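You operate a simulated robot arm through the tools that you are given. There is no shell and no other tool.

Carry out the task below with a simulated robot arm. There is one attempt and no reset: what you move stays moved.

JOB
Chalk tile 19 in the red tray and stand the yellow tag from drawer one in with it.
Fine: Put the chalk back and shut the drawer. Set down upright: chalk, what you pick out.
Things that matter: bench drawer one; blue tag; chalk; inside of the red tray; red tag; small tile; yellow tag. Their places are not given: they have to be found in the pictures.

Only the result counts: the job must be done as asked and must still hold three seconds after the hand-in. Knocking over, shifting, dropping, spilling or breaking anything else fails it.

ROBOT AND FRAMES
A 7-joint arm with a three-finger gripper, fixed in place. Base frame: the origin is on the floor under the middle of its stand, x ahead of it, y to its left, z up. Lengths are in m, angles in rad, forces in N, time in s.
It reaches about 1.342 m from its shoulder. Its first joint turns from -2.897 to 2.897 rad. Payload 2.69 kg.
The TCP is the grasp point between the finger pads, 0.03 m short of the fingertips. In the tool frame z runs along the fingers and y along their closing line. The gripper opens to 0.128 m; its body begins 0.117 m behind the TCP.
Orientation is that of the tool frame in the base frame, as [roll, pitch, yaw] about the fixed x, y, z axes, in that order (R = Rz(yaw) Ry(pitch) Rx(roll)). With the fingers straight down and closing along the base's y, the tool's x points along the base's -x, its y along +y and its z along -z.

CONTROLS
- The arm moves only by the tool servo_tool. Its argument "steps" is a list of rows, each an object (a shift or turn left out is 0, a gripper value left out holds the last) with "dp": the shift along the tool's x, y, z in m, a list of three; "dr": the turn, a rotation vector about the tool's x, y, z in rad, a list of three. In form: [{"dp": [tx, ty, tz], "dr": [ax, ay, az]}, ...]. A call has 1 to 20 rows; each row shifts and turns the commanded pose from where the row before left it, along the tool's axes as they then stand. "grip" is the gripper command, from -1 (shut) to 1 (fully open), values between in proportion, set as the call begins (left out, the last holds). Rows are played at 5 a second. More than 0.05 m and 0.15 rad between two rows, or a gripper value outside its range, and nothing of the call is played. A pose out of reach is approached as far as the arm can. The call stops where the force on the tool passes 90 N (or 10 N more than at its start, if that is more) or the arm is blocked; 0.2 s more then pass. The fingers move at their own pace (about 0.127 m/s each) and stop on an object; they squeeze with about 34 N. The grip force told is the motor's: it shows also when the fingers shut on nothing. Time passes only in rows, and 0.2 s behind the last, so rows that do not move let the fingers close. It gives the time, the measured TCP pose, the force on the tool (base axes), the opening and the grip force at its end, in the units of the frame above (readings bear some noise), with the torque about the TCP (base axes, N m) and any sound that the robot's microphone picked up.
- Cameras (640 x 400 px; columns grow to the right, rows downward): "scene" is fixed at [0.2179, 0.6494, 1.4538]; the picture's right is [-0.59, -0.81, 0.00], its down [-0.58, 0.43, -0.69] and it looks along [0.56, -0.41, -0.72] (base axes); focal length 214 px, centre (320, 200). "wrist" rides on the gripper at [0.058, 0.054, -0.131] in the tool frame; the picture's right is [-0.68, 0.74, 0.00], its down [-0.62, -0.57, -0.55] and it looks along [-0.40, -0.37, 0.84] (tool axes); focal length 234 px, centre (320, 200).
- camera(camera): a new picture of that camera. No time passes.
- lift_body(by): moves the trunk up (or, below 0, down) by that many m; the arm rides with it, the base frame stays. It gives what a move gives, with no picture.
- locate(camera, pixels): for up to 12 pixels [column, row] of the newest picture of that camera ("zoom" is the newest enlarged one), the place [x, y, z] in the base frame of the surface seen there, good to about 0.002 m. No time passes.
- close_up(camera, box): a new picture of the part [left, top, right, bottom] of that camera's present view, enlarged. No time passes.
- finish_job(): hands the job in; it is judged then, once.

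Unless the task says otherwise, let go and move clear before handing in.

The tools are called after "Call:" as a command line: name --argument value ..., lists and objects as JSON in quotes. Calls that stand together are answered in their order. servo_tool: Moves the arm, as the interface text tells. Its arguments: {"type":"object","properties":{"steps":{"type":"array"},"grip":{"type":"number"}},"required":["steps"]} The other tools are called the same way: lift_body (by) moves the trunk up or down; camera (camera) takes a picture; locate (camera, pixels) gives the place of the surface under pixels of a picture; close_up (camera, box) takes an enlarged picture of a part of a camera's view; finish_job () hands the job in.

At the start:

```text
t: 0.0
ee_pos: [0.5944, 0.3304, 1.1921]
tcp_rot: [3.141, 0.001, -3.142]
wrist_force: [0.7, 0.1, -0.3]
wrist_torque: [0.01, 0.01, 0.03]
opening: 0.1282
finger_force: 0.0
trunk travel left (down, up): [-0.175, 0.175]
```

scene: 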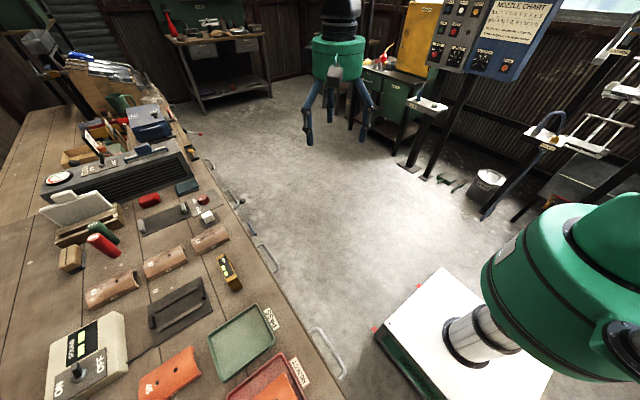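
wrist: 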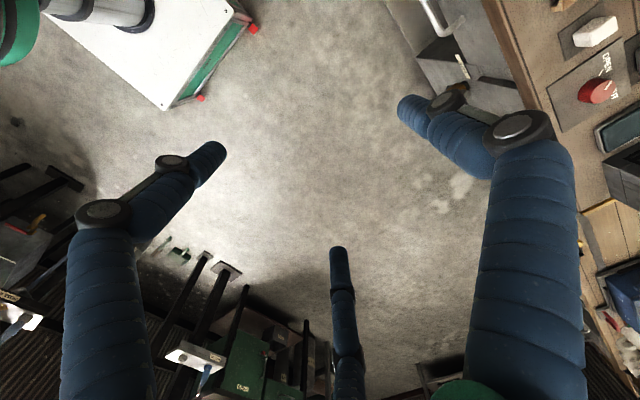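

The scene picture shows a bench on the left with trays at about (240,340) and (270,380), and drawers with handles along its edge. I'll take close-ups to read the labels.

Call:
close_up --camera "scene" --box '[130, 250, 370, 400]'

Call:
close_up --camera "scene" --box '[30, 160, 270, 310]'

Call:
close_up --camera "scene" --box '[0, 20, 240, 170]'

Call:
close_up --camera "scene" --box '[0, 250, 240, 400]'

Call:
close_up --camera "scene" --box '[340, 0, 640, 190]'

```text
2.67 times, centred on (250, 325) of scene
```

zoom: 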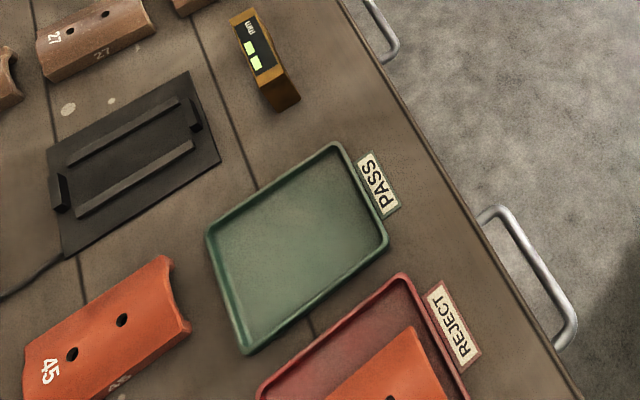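

```text
2.67 times, centred on (150, 235) of scene
```

zoom: 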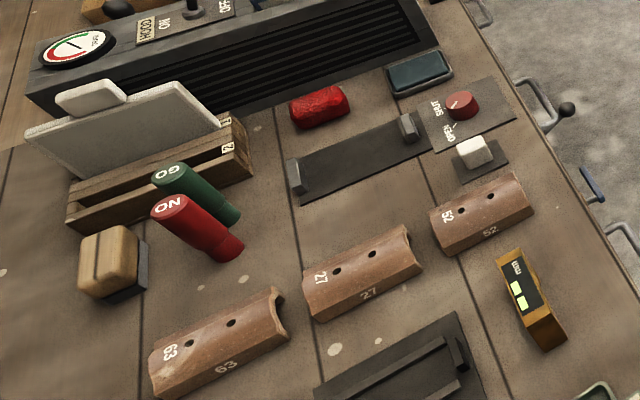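

```text
2.67 times, centred on (120, 95) of scene
```

zoom: 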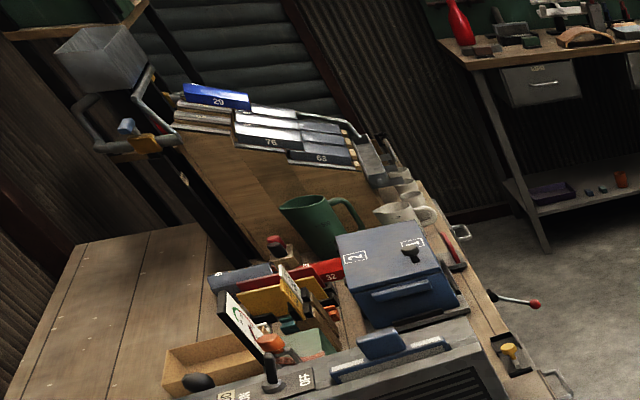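

```text
2.67 times, centred on (120, 325) of scene
```

zoom: 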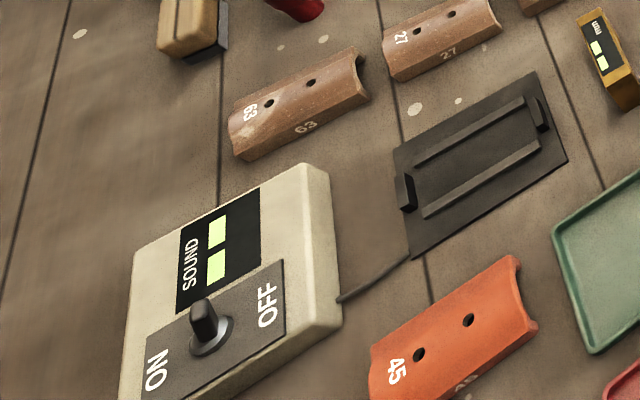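

```text
2.11 times, centred on (490, 95) of scene
```

zoom: 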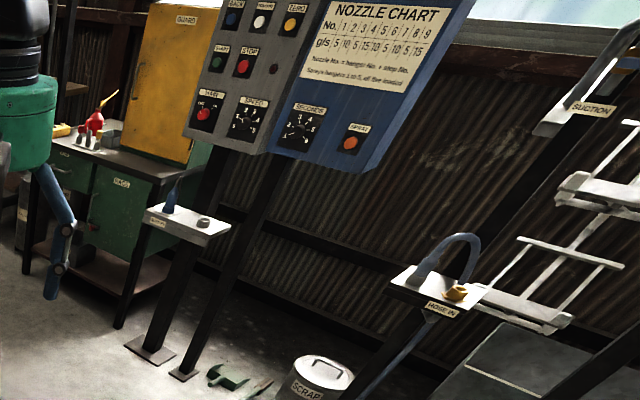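

The red tray (label REJECT) at about (270,380) holds an orange tile, and a white block sits by the red knob at (207,217). I'll locate several of these places to get oriented.

Call:
camera --camera "scene"

Call:
locate --camera "scene" --pixels '[[240, 340], [270, 390], [207, 217], [235, 197], [268, 258], [330, 352], [200, 155], [345, 385], [180, 110], [228, 270], [220, 90], [145, 265]]'

Call:
close_up --camera "scene" --box '[180, 330, 350, 400]'

Call:
close_up --camera "scene" --box '[150, 150, 290, 238]'

Call:
close_up --camera "wrist" --box '[400, 0, 640, 150]'

```text
taken
```

scene: 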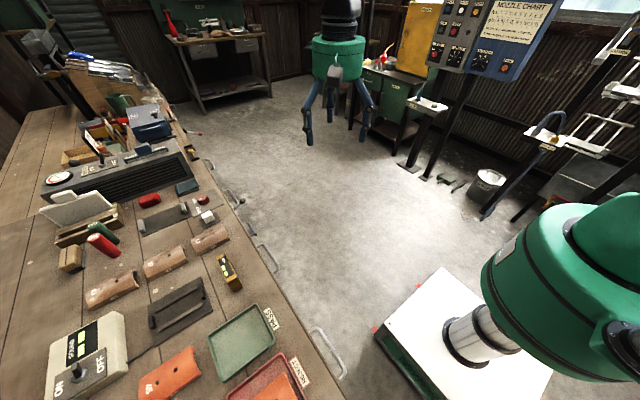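

```text
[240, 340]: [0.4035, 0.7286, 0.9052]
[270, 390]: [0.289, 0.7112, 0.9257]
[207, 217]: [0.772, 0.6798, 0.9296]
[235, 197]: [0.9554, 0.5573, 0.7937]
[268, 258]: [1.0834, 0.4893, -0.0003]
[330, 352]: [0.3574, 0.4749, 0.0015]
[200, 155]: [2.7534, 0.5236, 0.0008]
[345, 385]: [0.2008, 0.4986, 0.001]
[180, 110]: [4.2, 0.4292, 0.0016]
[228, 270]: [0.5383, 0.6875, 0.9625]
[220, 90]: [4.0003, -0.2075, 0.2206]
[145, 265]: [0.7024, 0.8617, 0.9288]
```

```text
3.76 times, centred on (265, 365) of scene
```

zoom: 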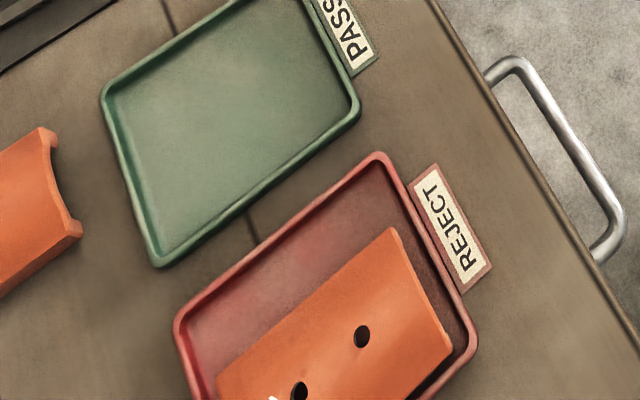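

```text
4.55 times, centred on (220, 194) of scene
```

zoom: 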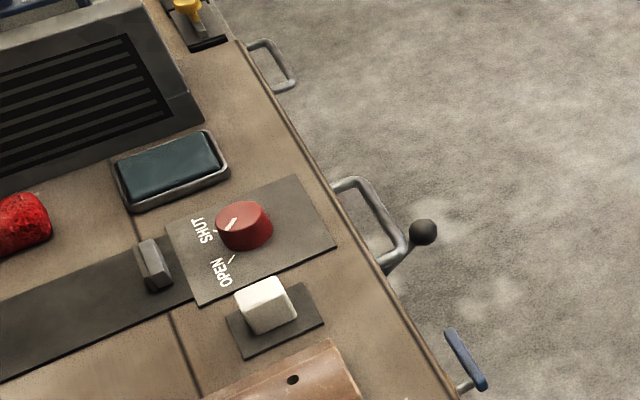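

```text
2.67 times, centred on (520, 75) of wrist
```

zoom: 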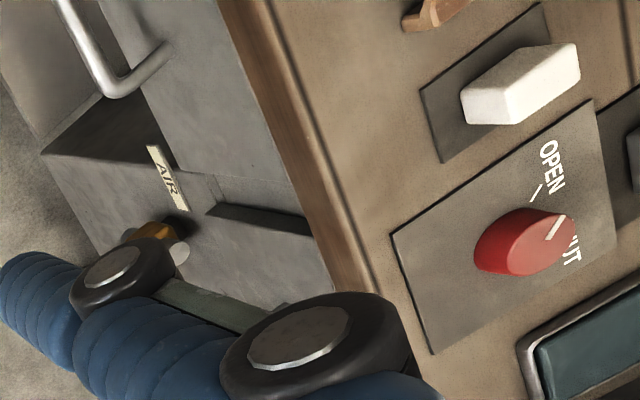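

The bench runs along x with its front edge near y≈0.6, top z≈0.9; the red tray is at about (0.29,0.71) and the white chalk block at (0.77,0.68). I'll tilt the gripper towards the bench front so the wrist camera can read the drawer labels.

Call:
servo_tool --steps '[{"dr": [-0.14, 0, 0]}, {"dr": [-0.14, 0, 0]}, {"dr": [-0.14, 0, 0]}, {"dr": [-0.14, 0, 0]}, {"dr": [-0.14, 0, 0]}, {"dr": [-0.14, 0, 0]}, {"dr": [-0.14, 0, 0]}, {"dr": [-0.14, 0, 0]}, {"dr": [-0.14, 0, 0]}, {"dr": [-0.14, 0, 0]}]'

Call:
camera --camera "wrist"

Call:
camera --camera "scene"

```text
t: 2.2
ee_pos: [0.596, 0.3308, 1.1927]
tcp_rot: [1.738, 0.003, -3.14]
wrist_force: [-0.3, -1.0, -0.2]
wrist_torque: [-0.02, -0.01, -0.01]
opening: 0.1281
finger_force: 0.1
trunk travel left (down, up): [-0.175, 0.175]
```

```text
taken
```

wrist: 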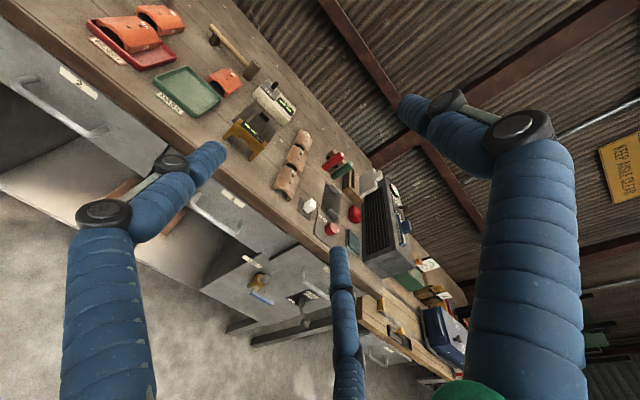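

```text
taken
```

scene: 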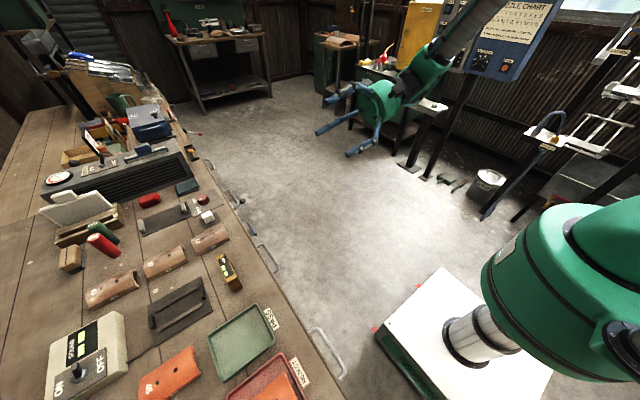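

The wrist picture now shows the bench front, with labelled drawers at about (75,80), (230,200) and (265,280). I'll zoom in on these and on the red tray at (130,40).

Call:
close_up --camera "wrist" --box '[0, 30, 160, 130]'

Call:
close_up --camera "wrist" --box '[70, 0, 230, 100]'

Call:
close_up --camera "wrist" --box '[170, 170, 360, 320]'

Call:
close_up --camera "wrist" --box '[330, 260, 480, 390]'

Call:
close_up --camera "wrist" --box '[230, 100, 390, 250]'

```text
4.00 times, centred on (80, 80) of wrist
```

zoom: 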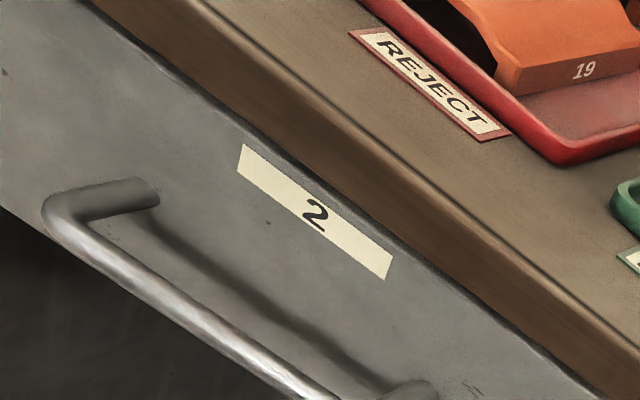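

```text
4.00 times, centred on (150, 50) of wrist
```

zoom: 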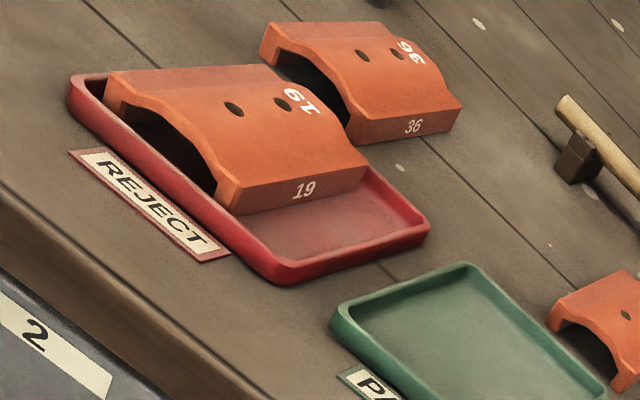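

```text
2.67 times, centred on (265, 245) of wrist
```

zoom: 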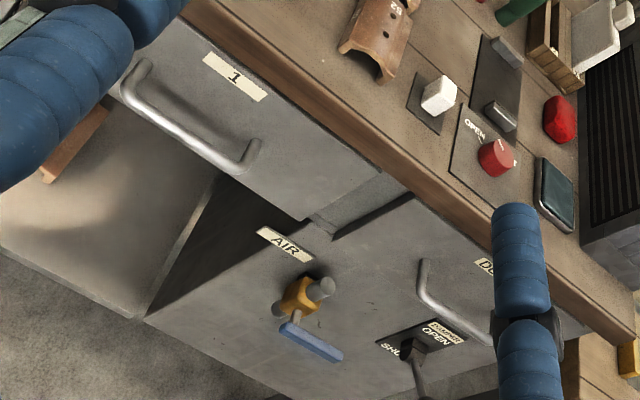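

```text
3.08 times, centred on (405, 325) of wrist
```

zoom: 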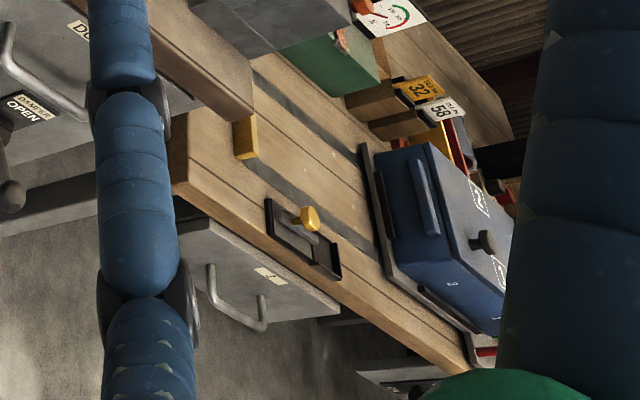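

```text
2.67 times, centred on (310, 175) of wrist
```

zoom: 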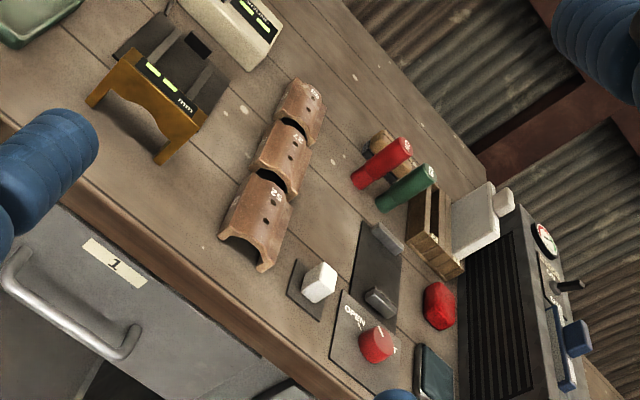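

Drawer 1 is the one with its label at about (258,197) in the wrist view (handle below it), tile 19 lies in the red REJECT tray, and the white chalk block stands on a dark plate. I'll locate the handle, the drawer front, the chalk, and the tile.

Call:
camera --camera "wrist"

Call:
close_up --camera "wrist" --box '[190, 170, 290, 260]'

```text
taken
```

wrist: 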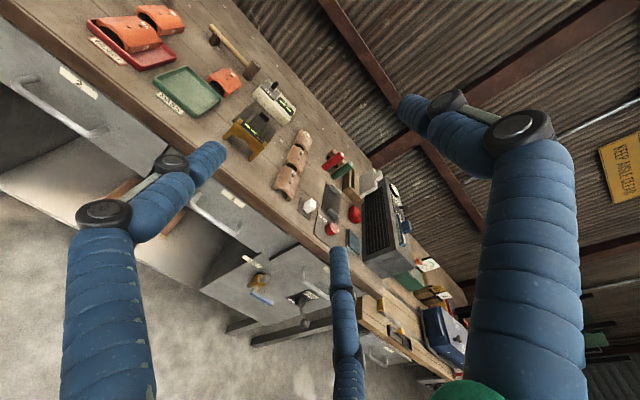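

```text
4.44 times, centred on (240, 215) of wrist
```

zoom: 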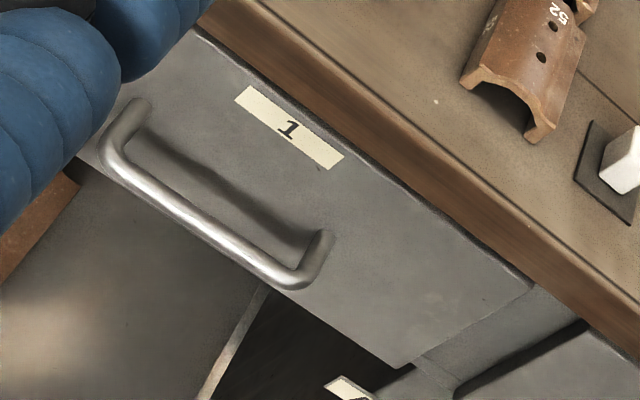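

Call:
locate --camera "zoom" --pixels '[[112, 160], [200, 220], [285, 278], [325, 240], [135, 110], [289, 127], [210, 60], [400, 360], [530, 288], [620, 165], [605, 190], [628, 210]]'

Call:
locate --camera "wrist" --pixels '[[118, 70], [125, 25], [145, 50], [165, 58], [100, 35], [90, 22], [310, 203], [140, 62], [175, 47]]'

```text
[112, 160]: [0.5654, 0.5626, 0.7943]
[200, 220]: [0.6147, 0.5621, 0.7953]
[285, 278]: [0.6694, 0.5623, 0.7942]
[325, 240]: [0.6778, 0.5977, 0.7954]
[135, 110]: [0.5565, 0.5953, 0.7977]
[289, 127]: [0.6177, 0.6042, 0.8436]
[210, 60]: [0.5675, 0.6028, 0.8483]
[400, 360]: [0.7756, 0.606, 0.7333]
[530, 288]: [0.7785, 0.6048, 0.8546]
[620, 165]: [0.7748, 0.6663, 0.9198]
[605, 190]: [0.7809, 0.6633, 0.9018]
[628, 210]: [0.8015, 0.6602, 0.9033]
```

```text
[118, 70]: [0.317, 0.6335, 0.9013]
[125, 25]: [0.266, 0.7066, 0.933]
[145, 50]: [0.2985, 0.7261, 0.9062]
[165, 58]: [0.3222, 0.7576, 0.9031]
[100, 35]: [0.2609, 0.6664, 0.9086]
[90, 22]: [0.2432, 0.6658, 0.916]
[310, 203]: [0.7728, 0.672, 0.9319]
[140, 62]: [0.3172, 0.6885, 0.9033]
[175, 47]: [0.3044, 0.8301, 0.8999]
```

The drawer-1 handle bar runs along x at y≈0.5625, z≈0.795 with the front panel at y≈0.604, and the chalk's top is near (0.773,0.672,0.932). Before touching anything I'll shut the gripper in free air to see how the three fingers meet.

Call:
servo_tool --steps '[{"dp": [0, 0, 0]}, {"dp": [0, 0, 0]}, {"dp": [0, 0, 0]}, {"dp": [0, 0, 0]}]' --grip -1

Call:
camera --camera "wrist"

Call:
close_up --camera "scene" --box '[300, 50, 460, 170]'

```text
t: 3.2
ee_pos: [0.595, 0.3303, 1.1908]
tcp_rot: [1.742, 0.0, 3.14]
wrist_force: [-0.3, 0.8, 0.7]
wrist_torque: [0.02, 0.02, 0.0]
opening: 0.0017
finger_force: 31.7
trunk travel left (down, up): [-0.175, 0.175]
```

```text
taken
```

wrist: 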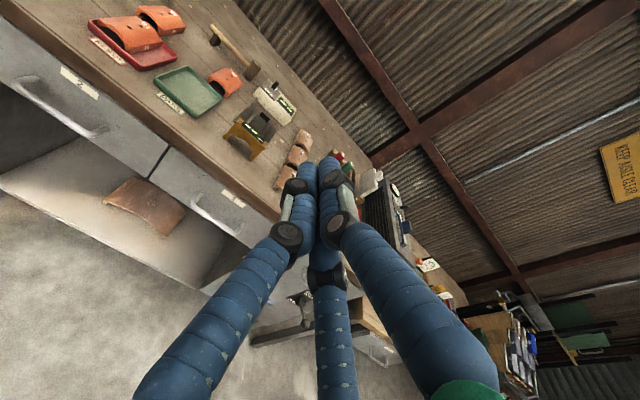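

```text
3.33 times, centred on (380, 110) of scene
```

zoom: 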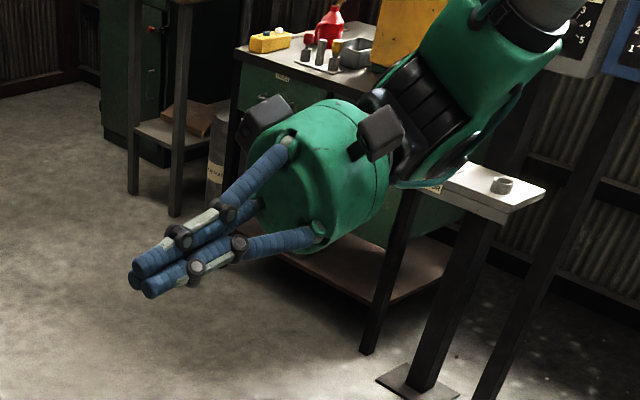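

The fingers close as three parallel round fingers (about 0.02 m thick), one opposing two. I'll level the tool to point straight along +y, open halfway and go down to the height of the drawer-1 handle, staying in front of it.

Call:
servo_tool --steps '[{"dr": [-0.085, 0, 0]}, {"dr": [-0.085, 0, 0]}, {"dp": [-0.02, -0.04, 0]}, {"dp": [0, -0.05, 0]}, {"dp": [0, -0.05, 0]}, {"dp": [0, -0.05, 0]}, {"dp": [0, -0.05, 0]}, {"dp": [0, -0.05, 0]}, {"dp": [0, -0.05, 0]}, {"dp": [0, -0.05, 0]}, {"dp": [0, -0.005, 0]}]' --grip 0.0

Call:
camera --camera "wrist"

Call:
camera --camera "scene"

```text
t: 5.6
ee_pos: [0.6161, 0.3305, 0.7952]
tcp_rot: [1.571, 0.0, 3.141]
wrist_force: [0.0, -0.6, -0.3]
wrist_torque: [0.03, 0.0, 0.01]
opening: 0.0636
finger_force: 0.1
trunk travel left (down, up): [-0.175, 0.175]
```

```text
taken
```

wrist: 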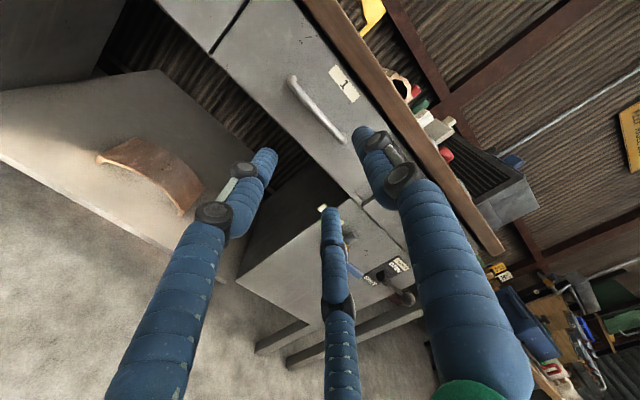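

```text
taken
```

scene: 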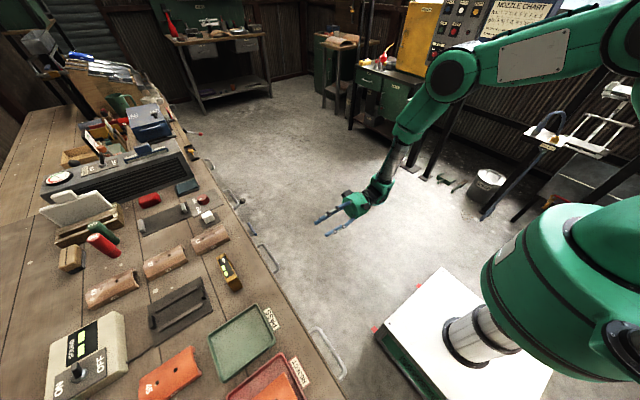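

The handle of drawer 1 is in view at about (290,80)–(345,140). I'll measure it again from here before going in.

Call:
close_up --camera "wrist" --box '[270, 50, 390, 160]'

Call:
locate --camera "wrist" --pixels '[[290, 80], [300, 95], [312, 108], [325, 122], [338, 137], [318, 85], [303, 93], [345, 85], [353, 45]]'

```text
3.64 times, centred on (330, 105) of wrist
```

zoom: 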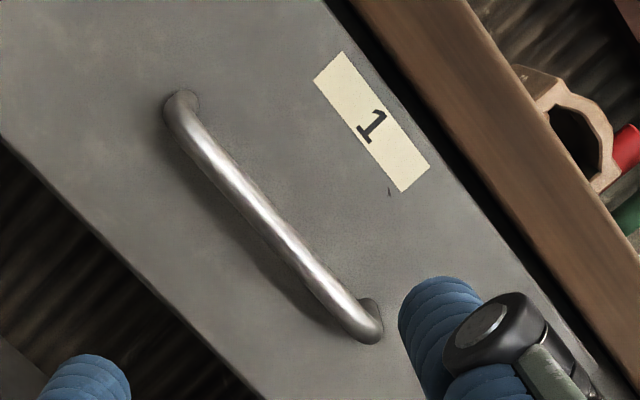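

```text
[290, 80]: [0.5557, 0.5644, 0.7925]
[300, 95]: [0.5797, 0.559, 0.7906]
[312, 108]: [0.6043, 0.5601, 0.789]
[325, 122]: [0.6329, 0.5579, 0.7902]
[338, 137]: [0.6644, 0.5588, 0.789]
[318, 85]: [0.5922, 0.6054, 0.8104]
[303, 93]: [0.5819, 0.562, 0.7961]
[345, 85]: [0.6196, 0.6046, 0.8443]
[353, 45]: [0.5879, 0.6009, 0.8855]
```

The bar's centre is near (0.616,0.565,0.792), about 12 mm thick, with the panel at 0.605. I'll advance so the fingertips stop at y≈0.59 and then close on it.

Call:
servo_tool --steps '[{"dp": [0, -0.003, 0.05]}, {"dp": [0, 0, 0.05]}, {"dp": [0, 0, 0.05]}, {"dp": [0, 0, 0.04]}, {"dp": [0, 0, 0.02]}, {"dp": [0, 0, 0.02]}]'

Call:
camera --camera "wrist"

```text
t: 7.0
ee_pos: [0.6148, 0.5607, 0.7938]
tcp_rot: [1.571, 0.001, -3.139]
wrist_force: [-0.3, -0.4, 0.6]
wrist_torque: [-0.02, -0.01, -0.01]
opening: 0.0641
finger_force: 0.0
trunk travel left (down, up): [-0.175, 0.175]
```

```text
taken
```

wrist: 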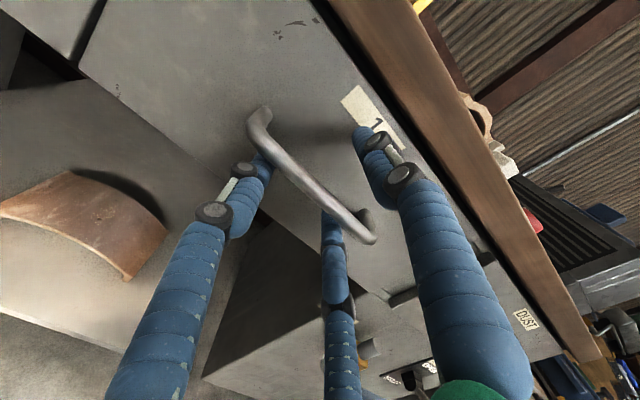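

The bar lies between the upper finger and the lower pair with no contact force. I'll close on it.

Call:
servo_tool --steps '[{"dp": [0, 0, 0]}, {"dp": [0, 0, 0]}, {"dp": [0, 0, 0]}, {"dp": [0, 0, 0]}]' --grip -1

Call:
camera --camera "wrist"

```text
t: 8.0
ee_pos: [0.6082, 0.5596, 0.7865]
tcp_rot: [1.581, -0.008, -3.138]
wrist_force: [-39.3, 3.5, -63.8]
wrist_torque: [-0.31, -0.8, 0.56]
opening: 0.0192
finger_force: 44.4
trunk travel left (down, up): [-0.175, 0.175]
```

```text
taken
```

wrist: 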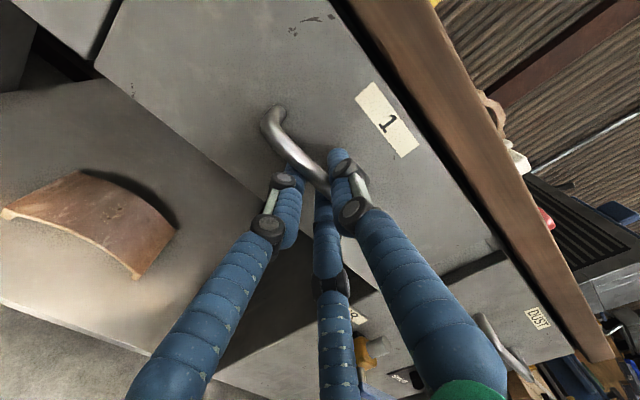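

The grip holds at 0.019 m opening, but the tool is strained (-39 N in x, -64 N in z) and pushed about 7 mm off. I'll shift the commanded pose towards where the tool sits, to relieve it.

Call:
servo_tool --steps '[{"dp": [0.003, -0.003, 0]}, {"dp": [0.003, -0.003, 0]}, {"dp": [0, 0, 0]}]'

```text
t: 8.8
ee_pos: [0.6085, 0.5599, 0.7848]
tcp_rot: [1.575, -0.003, 3.141]
wrist_force: [-16.1, -5.2, -46.3]
wrist_torque: [-0.18, -0.13, 0.52]
opening: 0.0191
finger_force: 44.4
trunk travel left (down, up): [-0.175, 0.175]
```

Call:
servo_tool --steps '[{"dp": [0.002, -0.003, 0]}, {"dp": [0.001, -0.003, 0]}, {"dp": [0, 0, 0]}]'

Call:
camera --camera "wrist"

```text
t: 9.6
ee_pos: [0.6077, 0.5602, 0.7851]
tcp_rot: [1.566, 0.003, 3.139]
wrist_force: [9.3, -22.0, -7.2]
wrist_torque: [0.04, 0.35, -0.04]
opening: 0.019
finger_force: 44.4
trunk travel left (down, up): [-0.175, 0.175]
```

```text
taken
```

wrist: 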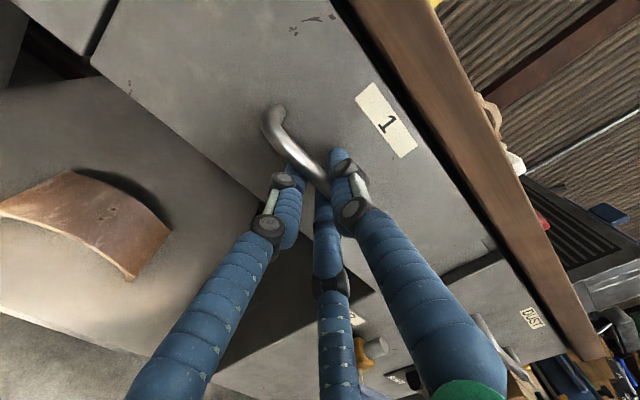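

The strain is now small (9, -22, -7 N) with the bar held. I'll pull the drawer out slowly along -y.

Call:
servo_tool --steps '[{"dp": [0, 0, -0.01]}, {"dp": [0, 0, -0.02]}, {"dp": [0, 0, -0.02]}, {"dp": [0, 0, -0.02]}, {"dp": [0, 0, -0.02]}]'

Call:
camera --camera "scene"

```text
t: 10.8
ee_pos: [0.608, 0.47, 0.7847]
tcp_rot: [1.566, 0.005, 3.14]
wrist_force: [38.5, -0.7, 36.6]
wrist_torque: [0.17, 0.34, -0.27]
opening: 0.0195
finger_force: 45.2
trunk travel left (down, up): [-0.175, 0.175]
```

```text
taken
```

scene: 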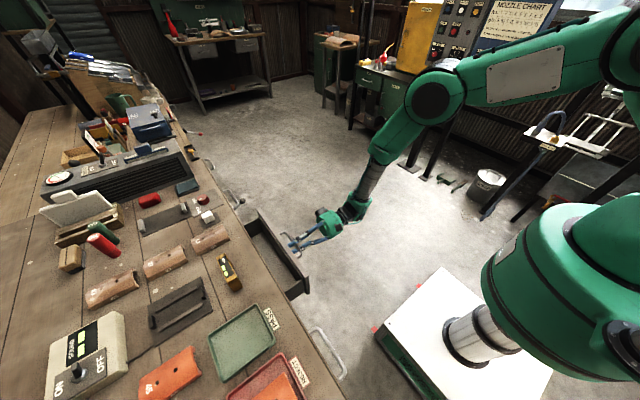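

The drawer is sliding out (visible at about (275,260)). I'll relieve the sideways strain a little and keep pulling.

Call:
servo_tool --steps '[{"dp": [-0.004, 0.005, 0]}, {"dp": [0, 0, -0.02]}, {"dp": [0, 0, -0.02]}, {"dp": [0, 0, -0.02]}, {"dp": [0, 0, -0.02]}, {"dp": [0, 0, -0.02]}, {"dp": [0, 0, -0.02]}]'

Call:
camera --camera "scene"

```text
t: 12.4
ee_pos: [0.6082, 0.3523, 0.7853]
tcp_rot: [1.573, -0.003, -3.14]
wrist_force: [-1.1, -0.8, -0.7]
wrist_torque: [0.04, -0.21, -0.1]
opening: 0.019
finger_force: 43.9
trunk travel left (down, up): [-0.175, 0.175]
```

```text
taken
```

scene: 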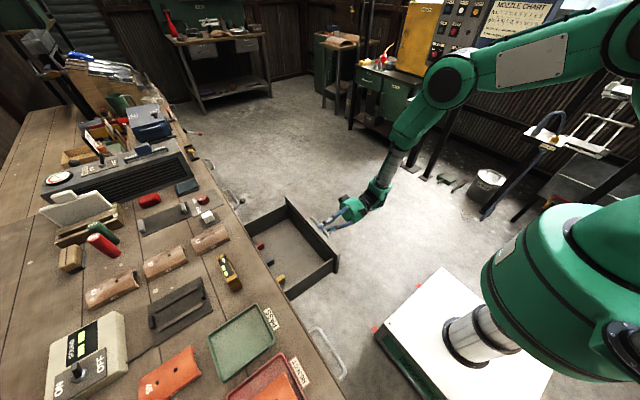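

The drawer is about 0.21 m out and small coloured things show at (260,246), (268,262) and (281,281). I'll zoom in on them.

Call:
close_up --camera "scene" --box '[225, 190, 345, 305]'

Call:
camera --camera "wrist"

```text
3.48 times, centred on (285, 248) of scene
```

zoom: 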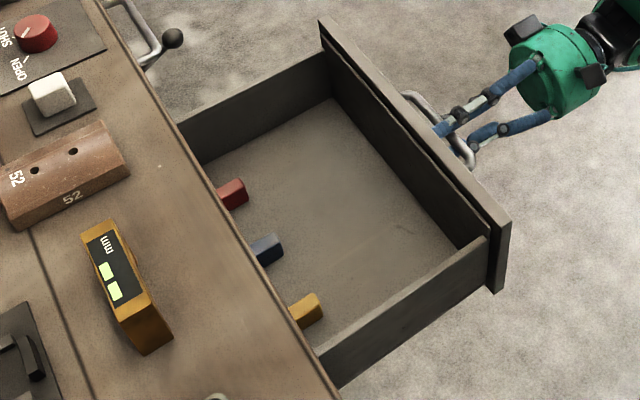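

```text
taken
```

wrist: 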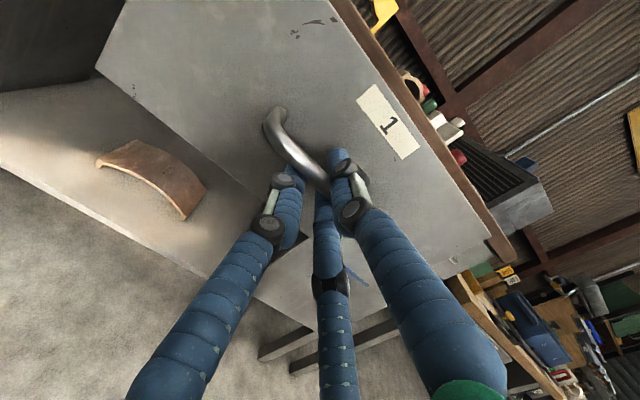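

Red, blue and yellow tags stand close to the bench edge inside the drawer. I'll pull the drawer a bit further so that they are clear of the bench top.

Call:
servo_tool --steps '[{"dp": [0, 0, -0.02]}, {"dp": [0, 0, -0.02]}, {"dp": [0, 0, -0.02]}, {"dp": [0, 0, -0.02]}]'

Call:
close_up --camera "scene" --box '[225, 190, 345, 305]'

```text
t: 13.4
ee_pos: [0.6082, 0.2719, 0.7852]
tcp_rot: [1.572, -0.002, -3.137]
wrist_force: [-27.6, 25.2, -13.4]
wrist_torque: [-0.15, -0.22, -0.26]
opening: 0.0194
finger_force: 44.4
trunk travel left (down, up): [-0.175, 0.175]
```

```text
3.48 times, centred on (285, 248) of scene
```

zoom: 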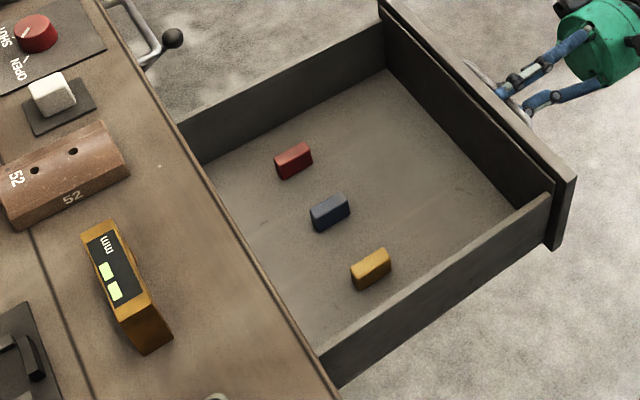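

All three tags are clear of the bench edge: red (293,160), blue (329,212), yellow (370,270) in the zoom. I'll measure the yellow tag, the drawer walls and floor.

Call:
locate --camera "zoom" --pixels '[[368, 262], [352, 268], [387, 254], [358, 282], [388, 270], [340, 290], [420, 260], [370, 300], [328, 205], [440, 265], [420, 290], [430, 170]]'

Call:
close_up --camera "scene" --box '[275, 225, 325, 260]'

```text
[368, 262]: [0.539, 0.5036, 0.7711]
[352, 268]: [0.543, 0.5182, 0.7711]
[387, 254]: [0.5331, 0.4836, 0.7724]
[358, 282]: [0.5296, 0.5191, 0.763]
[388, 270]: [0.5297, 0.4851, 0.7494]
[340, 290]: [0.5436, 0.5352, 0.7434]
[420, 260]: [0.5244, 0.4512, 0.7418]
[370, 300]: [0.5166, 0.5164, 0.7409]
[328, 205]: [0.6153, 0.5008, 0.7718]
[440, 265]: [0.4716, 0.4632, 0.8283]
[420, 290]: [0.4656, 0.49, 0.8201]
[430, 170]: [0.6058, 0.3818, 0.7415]
```

```text
11.43 times, centred on (300, 242) of scene
```

zoom: 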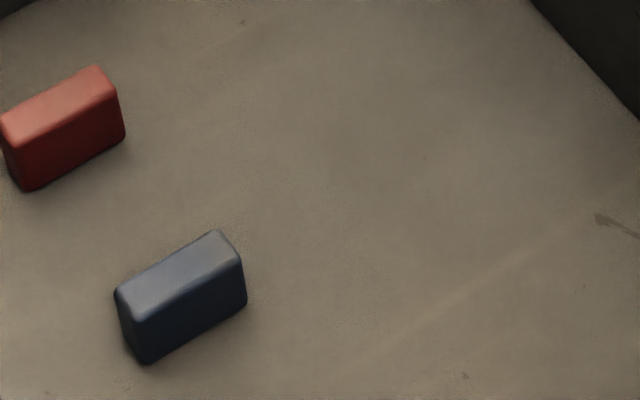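

The yellow tag is a block about 0.016 x 0.036 x 0.03 m standing at about (0.537,0.502), drawer floor z≈0.742. I'll open the fingers, back off the handle along -y, and rise.

Call:
servo_tool --steps '[{"dp": [0, 0, 0.002]}, {"dp": [0, 0, 0]}, {"dp": [0, 0, 0]}]' --grip 0.0

Call:
camera --camera "wrist"

```text
t: 14.2
ee_pos: [0.6115, 0.2712, 0.786]
tcp_rot: [1.573, 0.001, 3.14]
wrist_force: [-0.8, 1.3, -0.1]
wrist_torque: [-0.03, -0.04, -0.01]
opening: 0.0638
finger_force: 0.1
trunk travel left (down, up): [-0.175, 0.175]
```

```text
taken
```

wrist: 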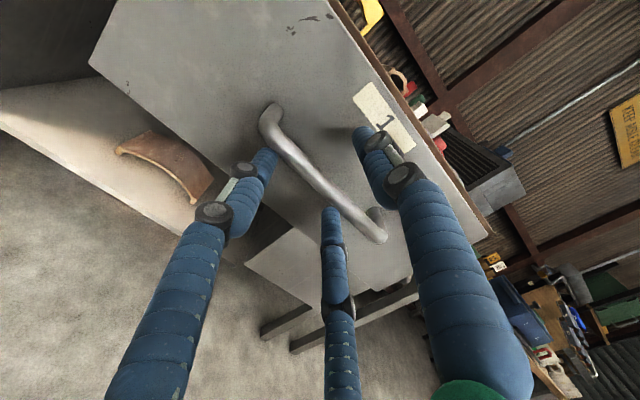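

The bar is free between the open fingers and there's no force. Backing off 0.08 m and then rising.

Call:
servo_tool --steps '[{"dp": [0, 0, -0.04]}, {"dp": [0, 0, -0.04]}, {"dp": [0, 0.05, 0]}, {"dp": [0, 0.05, 0]}, {"dp": [0, 0.05, 0]}, {"dp": [0, 0.05, 0]}, {"dp": [0, 0.05, 0]}, {"dp": [0, 0.05, 0]}, {"dp": [0, 0.05, 0]}]'

Call:
camera --camera "wrist"

Call:
camera --camera "scene"

```text
t: 16.2
ee_pos: [0.6092, 0.1951, 1.1375]
tcp_rot: [1.573, -0.003, -3.14]
wrist_force: [0.3, -0.6, -0.1]
wrist_torque: [0.05, 0.02, 0.0]
opening: 0.0638
finger_force: 0.1
trunk travel left (down, up): [-0.175, 0.175]
```

```text
taken
```

wrist: 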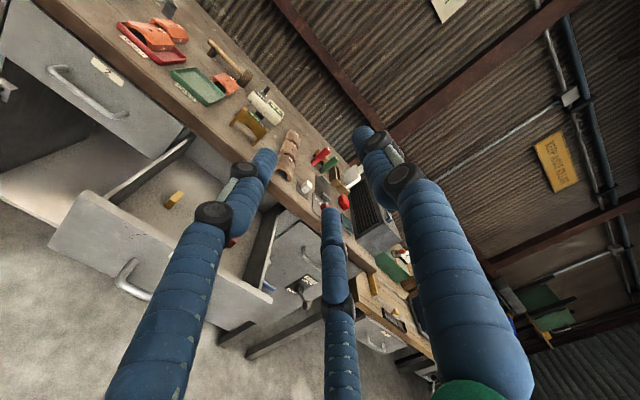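

```text
taken
```

scene: 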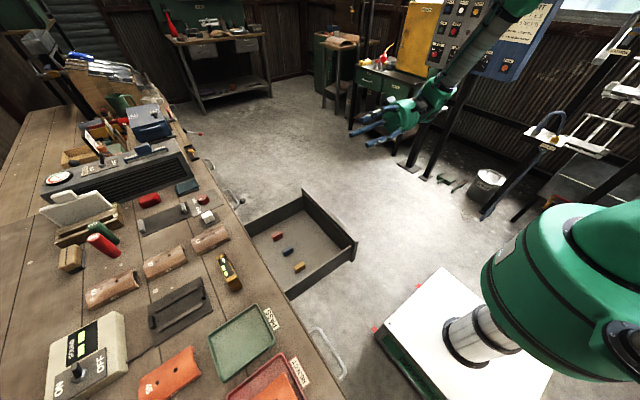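

The drawer stays open and the red tray appears at about (150,40) in the wrist view. I'll zoom in on the tray to size the free strip next to tile 19, and on the chalk.

Call:
close_up --camera "wrist" --box '[105, 5, 205, 70]'

Call:
locate --camera "zoom" --pixels '[[440, 330], [380, 345], [300, 290], [230, 220], [150, 160], [480, 250], [450, 290], [410, 355], [230, 180], [330, 160], [180, 130], [290, 205]]'

Call:
close_up --camera "wrist" --box '[270, 150, 350, 210]'

```text
6.15 times, centred on (155, 38) of wrist
```

zoom: 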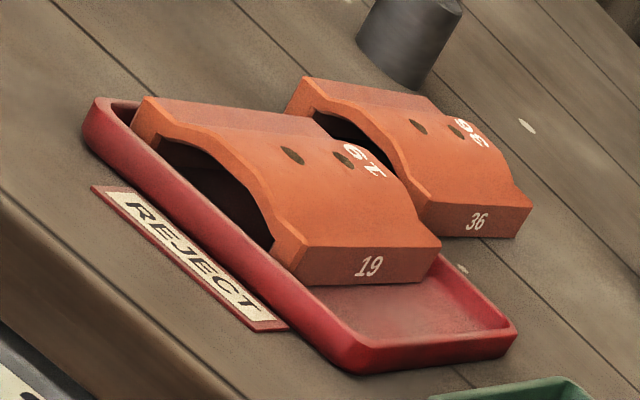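

```text
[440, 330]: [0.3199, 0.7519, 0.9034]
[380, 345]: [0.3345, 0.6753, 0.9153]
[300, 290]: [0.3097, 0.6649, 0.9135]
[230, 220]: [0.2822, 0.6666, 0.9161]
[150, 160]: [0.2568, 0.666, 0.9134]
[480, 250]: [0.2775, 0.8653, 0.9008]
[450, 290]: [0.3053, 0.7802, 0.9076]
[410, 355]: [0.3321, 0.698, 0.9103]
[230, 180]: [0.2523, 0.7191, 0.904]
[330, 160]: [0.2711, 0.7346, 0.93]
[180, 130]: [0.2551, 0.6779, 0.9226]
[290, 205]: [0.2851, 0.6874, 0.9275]
```

```text
6.67 times, centred on (310, 180) of wrist
```

zoom: 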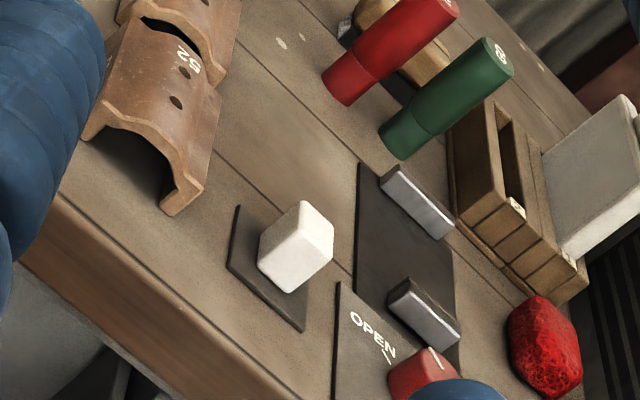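

The tray's rim is at z≈0.915 and floor at z≈0.903, with a free strip on the +x side of tile 19. I'll turn the gripper straight down with its closing line along x, which also gives a better camera view of the tray and tag.

Call:
servo_tool --steps '[{"dr": [0.1428, 0, 0]}, {"dr": [0.1428, 0, 0]}, {"dr": [0.1428, 0, 0]}, {"dr": [0.1428, 0, 0]}, {"dr": [0.1428, 0, 0]}, {"dr": [0.1428, 0, 0]}, {"dr": [0.1428, 0, 0]}, {"dr": [0.1428, 0, 0]}, {"dr": [0.1428, 0, 0]}, {"dr": [0.1428, 0, 0]}, {"dr": [0.1428, 0, 0]}]'

Call:
servo_tool --steps '[{"dr": [0, 0, -0.1428]}, {"dr": [0, 0, -0.1428]}, {"dr": [0, 0, -0.1428]}, {"dr": [0, 0, -0.1428]}, {"dr": [0, 0, -0.1428]}, {"dr": [0, 0, -0.1428]}, {"dr": [0, 0, -0.1428]}, {"dr": [0, 0, -0.1428]}, {"dr": [0, 0, -0.1428]}, {"dr": [0, 0, -0.1428]}, {"dr": [0, 0, -0.1428]}]'

Call:
camera --camera "scene"

```text
t: 18.6
ee_pos: [0.6083, 0.1927, 1.1377]
tcp_rot: [-3.138, 0.0, -3.141]
wrist_force: [0.0, -0.7, 0.0]
wrist_torque: [0.05, 0.03, -0.01]
opening: 0.0639
finger_force: 0.0
trunk travel left (down, up): [-0.175, 0.175]
```

```text
t: 21.0
ee_pos: [0.6106, 0.1931, 1.1369]
tcp_rot: [3.141, 0.0, -1.569]
wrist_force: [0.9, -1.2, 0.1]
wrist_torque: [0.03, 0.02, -0.03]
opening: 0.0639
finger_force: 0.1
trunk travel left (down, up): [-0.175, 0.175]
```

```text
taken
```

scene: 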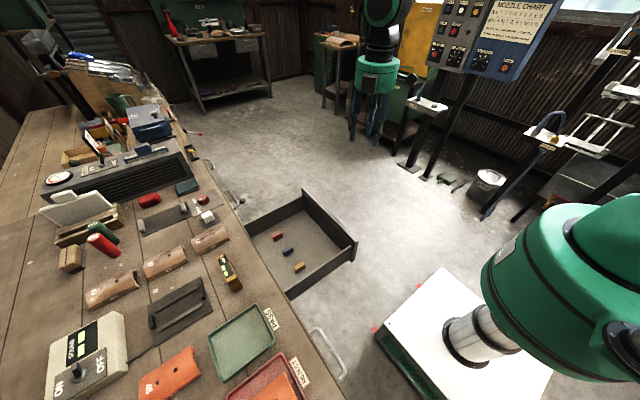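

The tool now points straight down with its closing line along x. I'll move over towards the red tray at z≈1.14 to look down on it.

Call:
servo_tool --steps '[{"dp": [-0.034, 0.031, 0]}, {"dp": [-0.034, 0.031, 0]}, {"dp": [-0.034, 0.031, 0]}, {"dp": [-0.034, 0.031, 0]}, {"dp": [-0.034, 0.031, 0]}, {"dp": [-0.034, 0.031, 0]}, {"dp": [-0.034, 0.031, 0]}, {"dp": [-0.034, 0.031, 0]}, {"dp": [-0.034, 0.031, 0]}]'

Call:
camera --camera "wrist"

```text
t: 23.0
ee_pos: [0.3321, 0.5006, 1.1383]
tcp_rot: [-3.141, -0.003, -1.569]
wrist_force: [-0.2, 0.0, -0.2]
wrist_torque: [0.0, -0.02, -0.02]
opening: 0.0641
finger_force: 0.1
trunk travel left (down, up): [-0.175, 0.175]
```

```text
taken
```

wrist: 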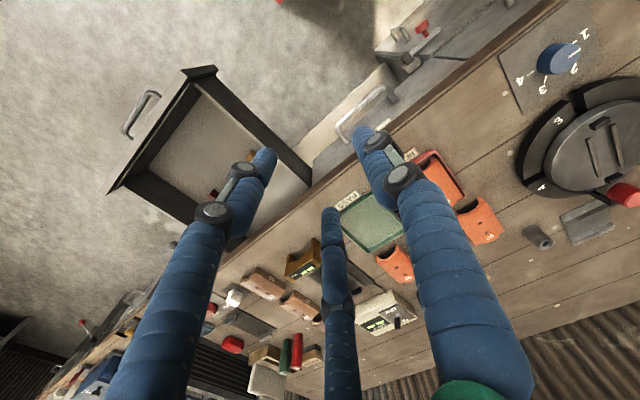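

The red tray is visible at about (440,175), partly behind the single finger. I'll zoom there.

Call:
close_up --camera "wrist" --box '[390, 135, 510, 250]'

```text
3.48 times, centred on (450, 192) of wrist
```

zoom: 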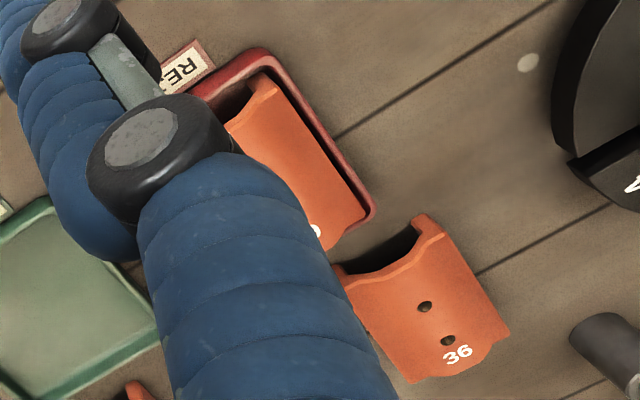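

The finger hides the strip beside tile 19. I'll shift the hand and open it fully so that the tray appears between the fingers.

Call:
servo_tool --steps '[{"dp": [-0.04, 0.024, 0]}, {"dp": [-0.04, 0.024, 0]}, {"dp": [-0.04, 0.024, 0]}]' --grip 1

Call:
camera --camera "wrist"

Call:
close_up --camera "wrist" --box '[270, 90, 430, 240]'

```text
t: 23.8
ee_pos: [0.2576, 0.6187, 1.1347]
tcp_rot: [-3.142, -0.001, -1.571]
wrist_force: [-1.1, 0.1, -0.3]
wrist_torque: [-0.02, -0.01, 0.01]
opening: 0.1281
finger_force: 0.0
trunk travel left (down, up): [-0.175, 0.175]
```

```text
taken
```

wrist: 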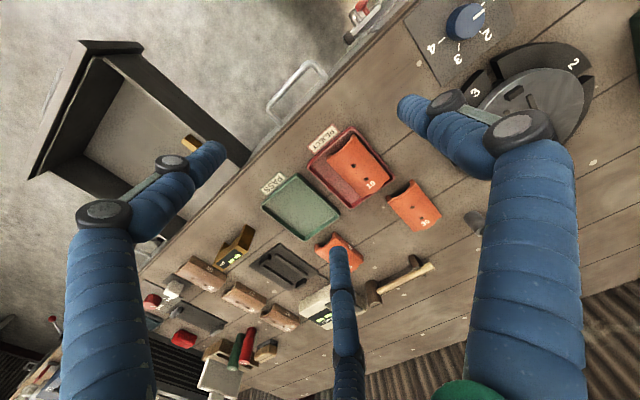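

```text
2.67 times, centred on (350, 165) of wrist
```

zoom: 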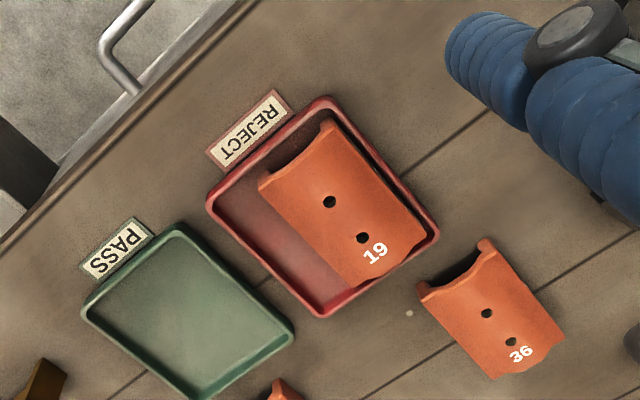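

Now the tray is fully visible: tile 19 with a free red strip on its +x side. I'll enlarge more and measure the strip.

Call:
close_up --camera "wrist" --box '[340, 118, 440, 218]'

Call:
close_up --camera "wrist" --box '[300, 120, 400, 215]'

Call:
locate --camera "zoom" --pixels '[[60, 190], [100, 165], [80, 215], [130, 290], [180, 330], [220, 350], [180, 270], [230, 320], [120, 180], [200, 280], [150, 240], [250, 375]]'

```text
4.00 times, centred on (390, 168) of wrist
```

zoom: 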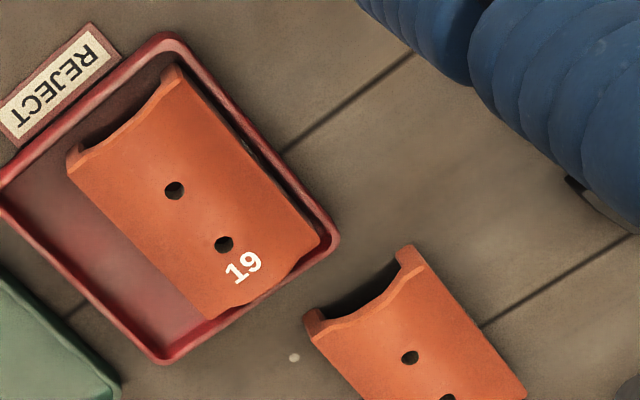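

```text
4.21 times, centred on (350, 168) of wrist
```

zoom: 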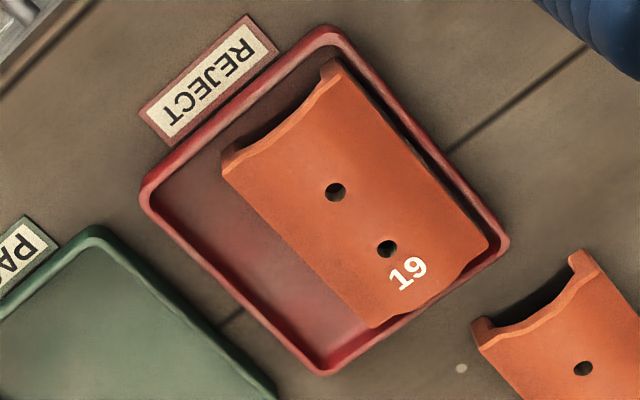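

```text
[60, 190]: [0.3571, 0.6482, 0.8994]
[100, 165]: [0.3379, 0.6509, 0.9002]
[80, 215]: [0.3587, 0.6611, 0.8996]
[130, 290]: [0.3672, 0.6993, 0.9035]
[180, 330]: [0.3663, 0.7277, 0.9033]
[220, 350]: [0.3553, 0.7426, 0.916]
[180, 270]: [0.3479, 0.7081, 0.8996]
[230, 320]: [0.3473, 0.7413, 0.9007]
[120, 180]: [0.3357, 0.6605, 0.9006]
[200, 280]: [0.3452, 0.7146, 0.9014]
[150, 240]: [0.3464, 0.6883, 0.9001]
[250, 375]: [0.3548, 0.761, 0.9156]
```

Call:
locate --camera "zoom" --pixels '[[148, 200], [240, 295], [320, 372], [165, 195], [245, 280], [318, 352], [180, 190], [260, 265], [330, 335], [224, 176], [300, 255], [372, 325]]'

Call:
locate --camera "zoom" --pixels '[[300, 215], [340, 150], [385, 215], [330, 65], [225, 150], [490, 240], [430, 195], [360, 215], [400, 270], [360, 290], [280, 180], [440, 250]]'

```text
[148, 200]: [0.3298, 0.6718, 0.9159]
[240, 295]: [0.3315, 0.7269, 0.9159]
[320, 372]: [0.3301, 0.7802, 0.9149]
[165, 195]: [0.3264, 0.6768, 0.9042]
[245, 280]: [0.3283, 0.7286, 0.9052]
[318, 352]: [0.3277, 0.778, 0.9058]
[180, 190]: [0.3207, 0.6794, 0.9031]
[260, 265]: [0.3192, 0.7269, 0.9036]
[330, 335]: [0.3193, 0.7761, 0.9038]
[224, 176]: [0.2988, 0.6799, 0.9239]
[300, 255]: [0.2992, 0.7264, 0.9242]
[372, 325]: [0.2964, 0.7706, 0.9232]
```

```text
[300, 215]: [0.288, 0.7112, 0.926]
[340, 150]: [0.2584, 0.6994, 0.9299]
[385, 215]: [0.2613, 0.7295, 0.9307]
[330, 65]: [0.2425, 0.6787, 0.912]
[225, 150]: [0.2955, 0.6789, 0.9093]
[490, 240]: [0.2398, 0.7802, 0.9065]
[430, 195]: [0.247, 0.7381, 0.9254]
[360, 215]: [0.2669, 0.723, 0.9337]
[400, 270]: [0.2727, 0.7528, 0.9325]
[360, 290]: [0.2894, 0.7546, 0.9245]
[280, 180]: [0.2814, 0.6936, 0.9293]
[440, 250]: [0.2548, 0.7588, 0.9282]
```

The tray floor is at z≈0.9035, its rim 0.9155, tile edge at x≈0.2985 (top z≈0.9235), and the inner wall at x≈0.327, so the strip is about 29 mm wide, enough for the 16 mm wide tag. Next I'll move over the drawer to look closely at the yellow tag.

Call:
servo_tool --steps '[{"dp": [0.034, -0.034, 0]}, {"dp": [0.034, -0.034, 0]}, {"dp": [0.034, -0.034, 0]}, {"dp": [0.034, -0.034, 0]}, {"dp": [0.034, -0.034, 0]}, {"dp": [0.034, -0.034, 0]}, {"dp": [0.015, -0.018, 0]}, {"dp": [0, 0, 0.04]}, {"dp": [0, 0, 0.04]}, {"dp": [0, 0, 0.04]}, {"dp": [0, 0, 0.03]}]'

Call:
camera --camera "wrist"

```text
t: 26.2
ee_pos: [0.4792, 0.3995, 0.9866]
tcp_rot: [3.141, -0.003, -1.568]
wrist_force: [0.4, -0.4, -0.1]
wrist_torque: [0.0, 0.04, -0.02]
opening: 0.1282
finger_force: 0.2
trunk travel left (down, up): [-0.175, 0.175]
```

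```text
taken
```

wrist: 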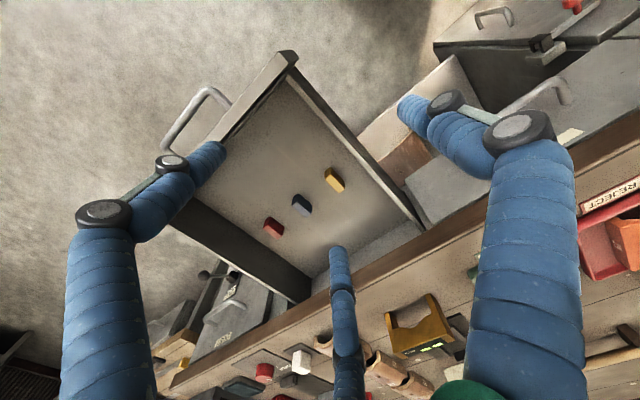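

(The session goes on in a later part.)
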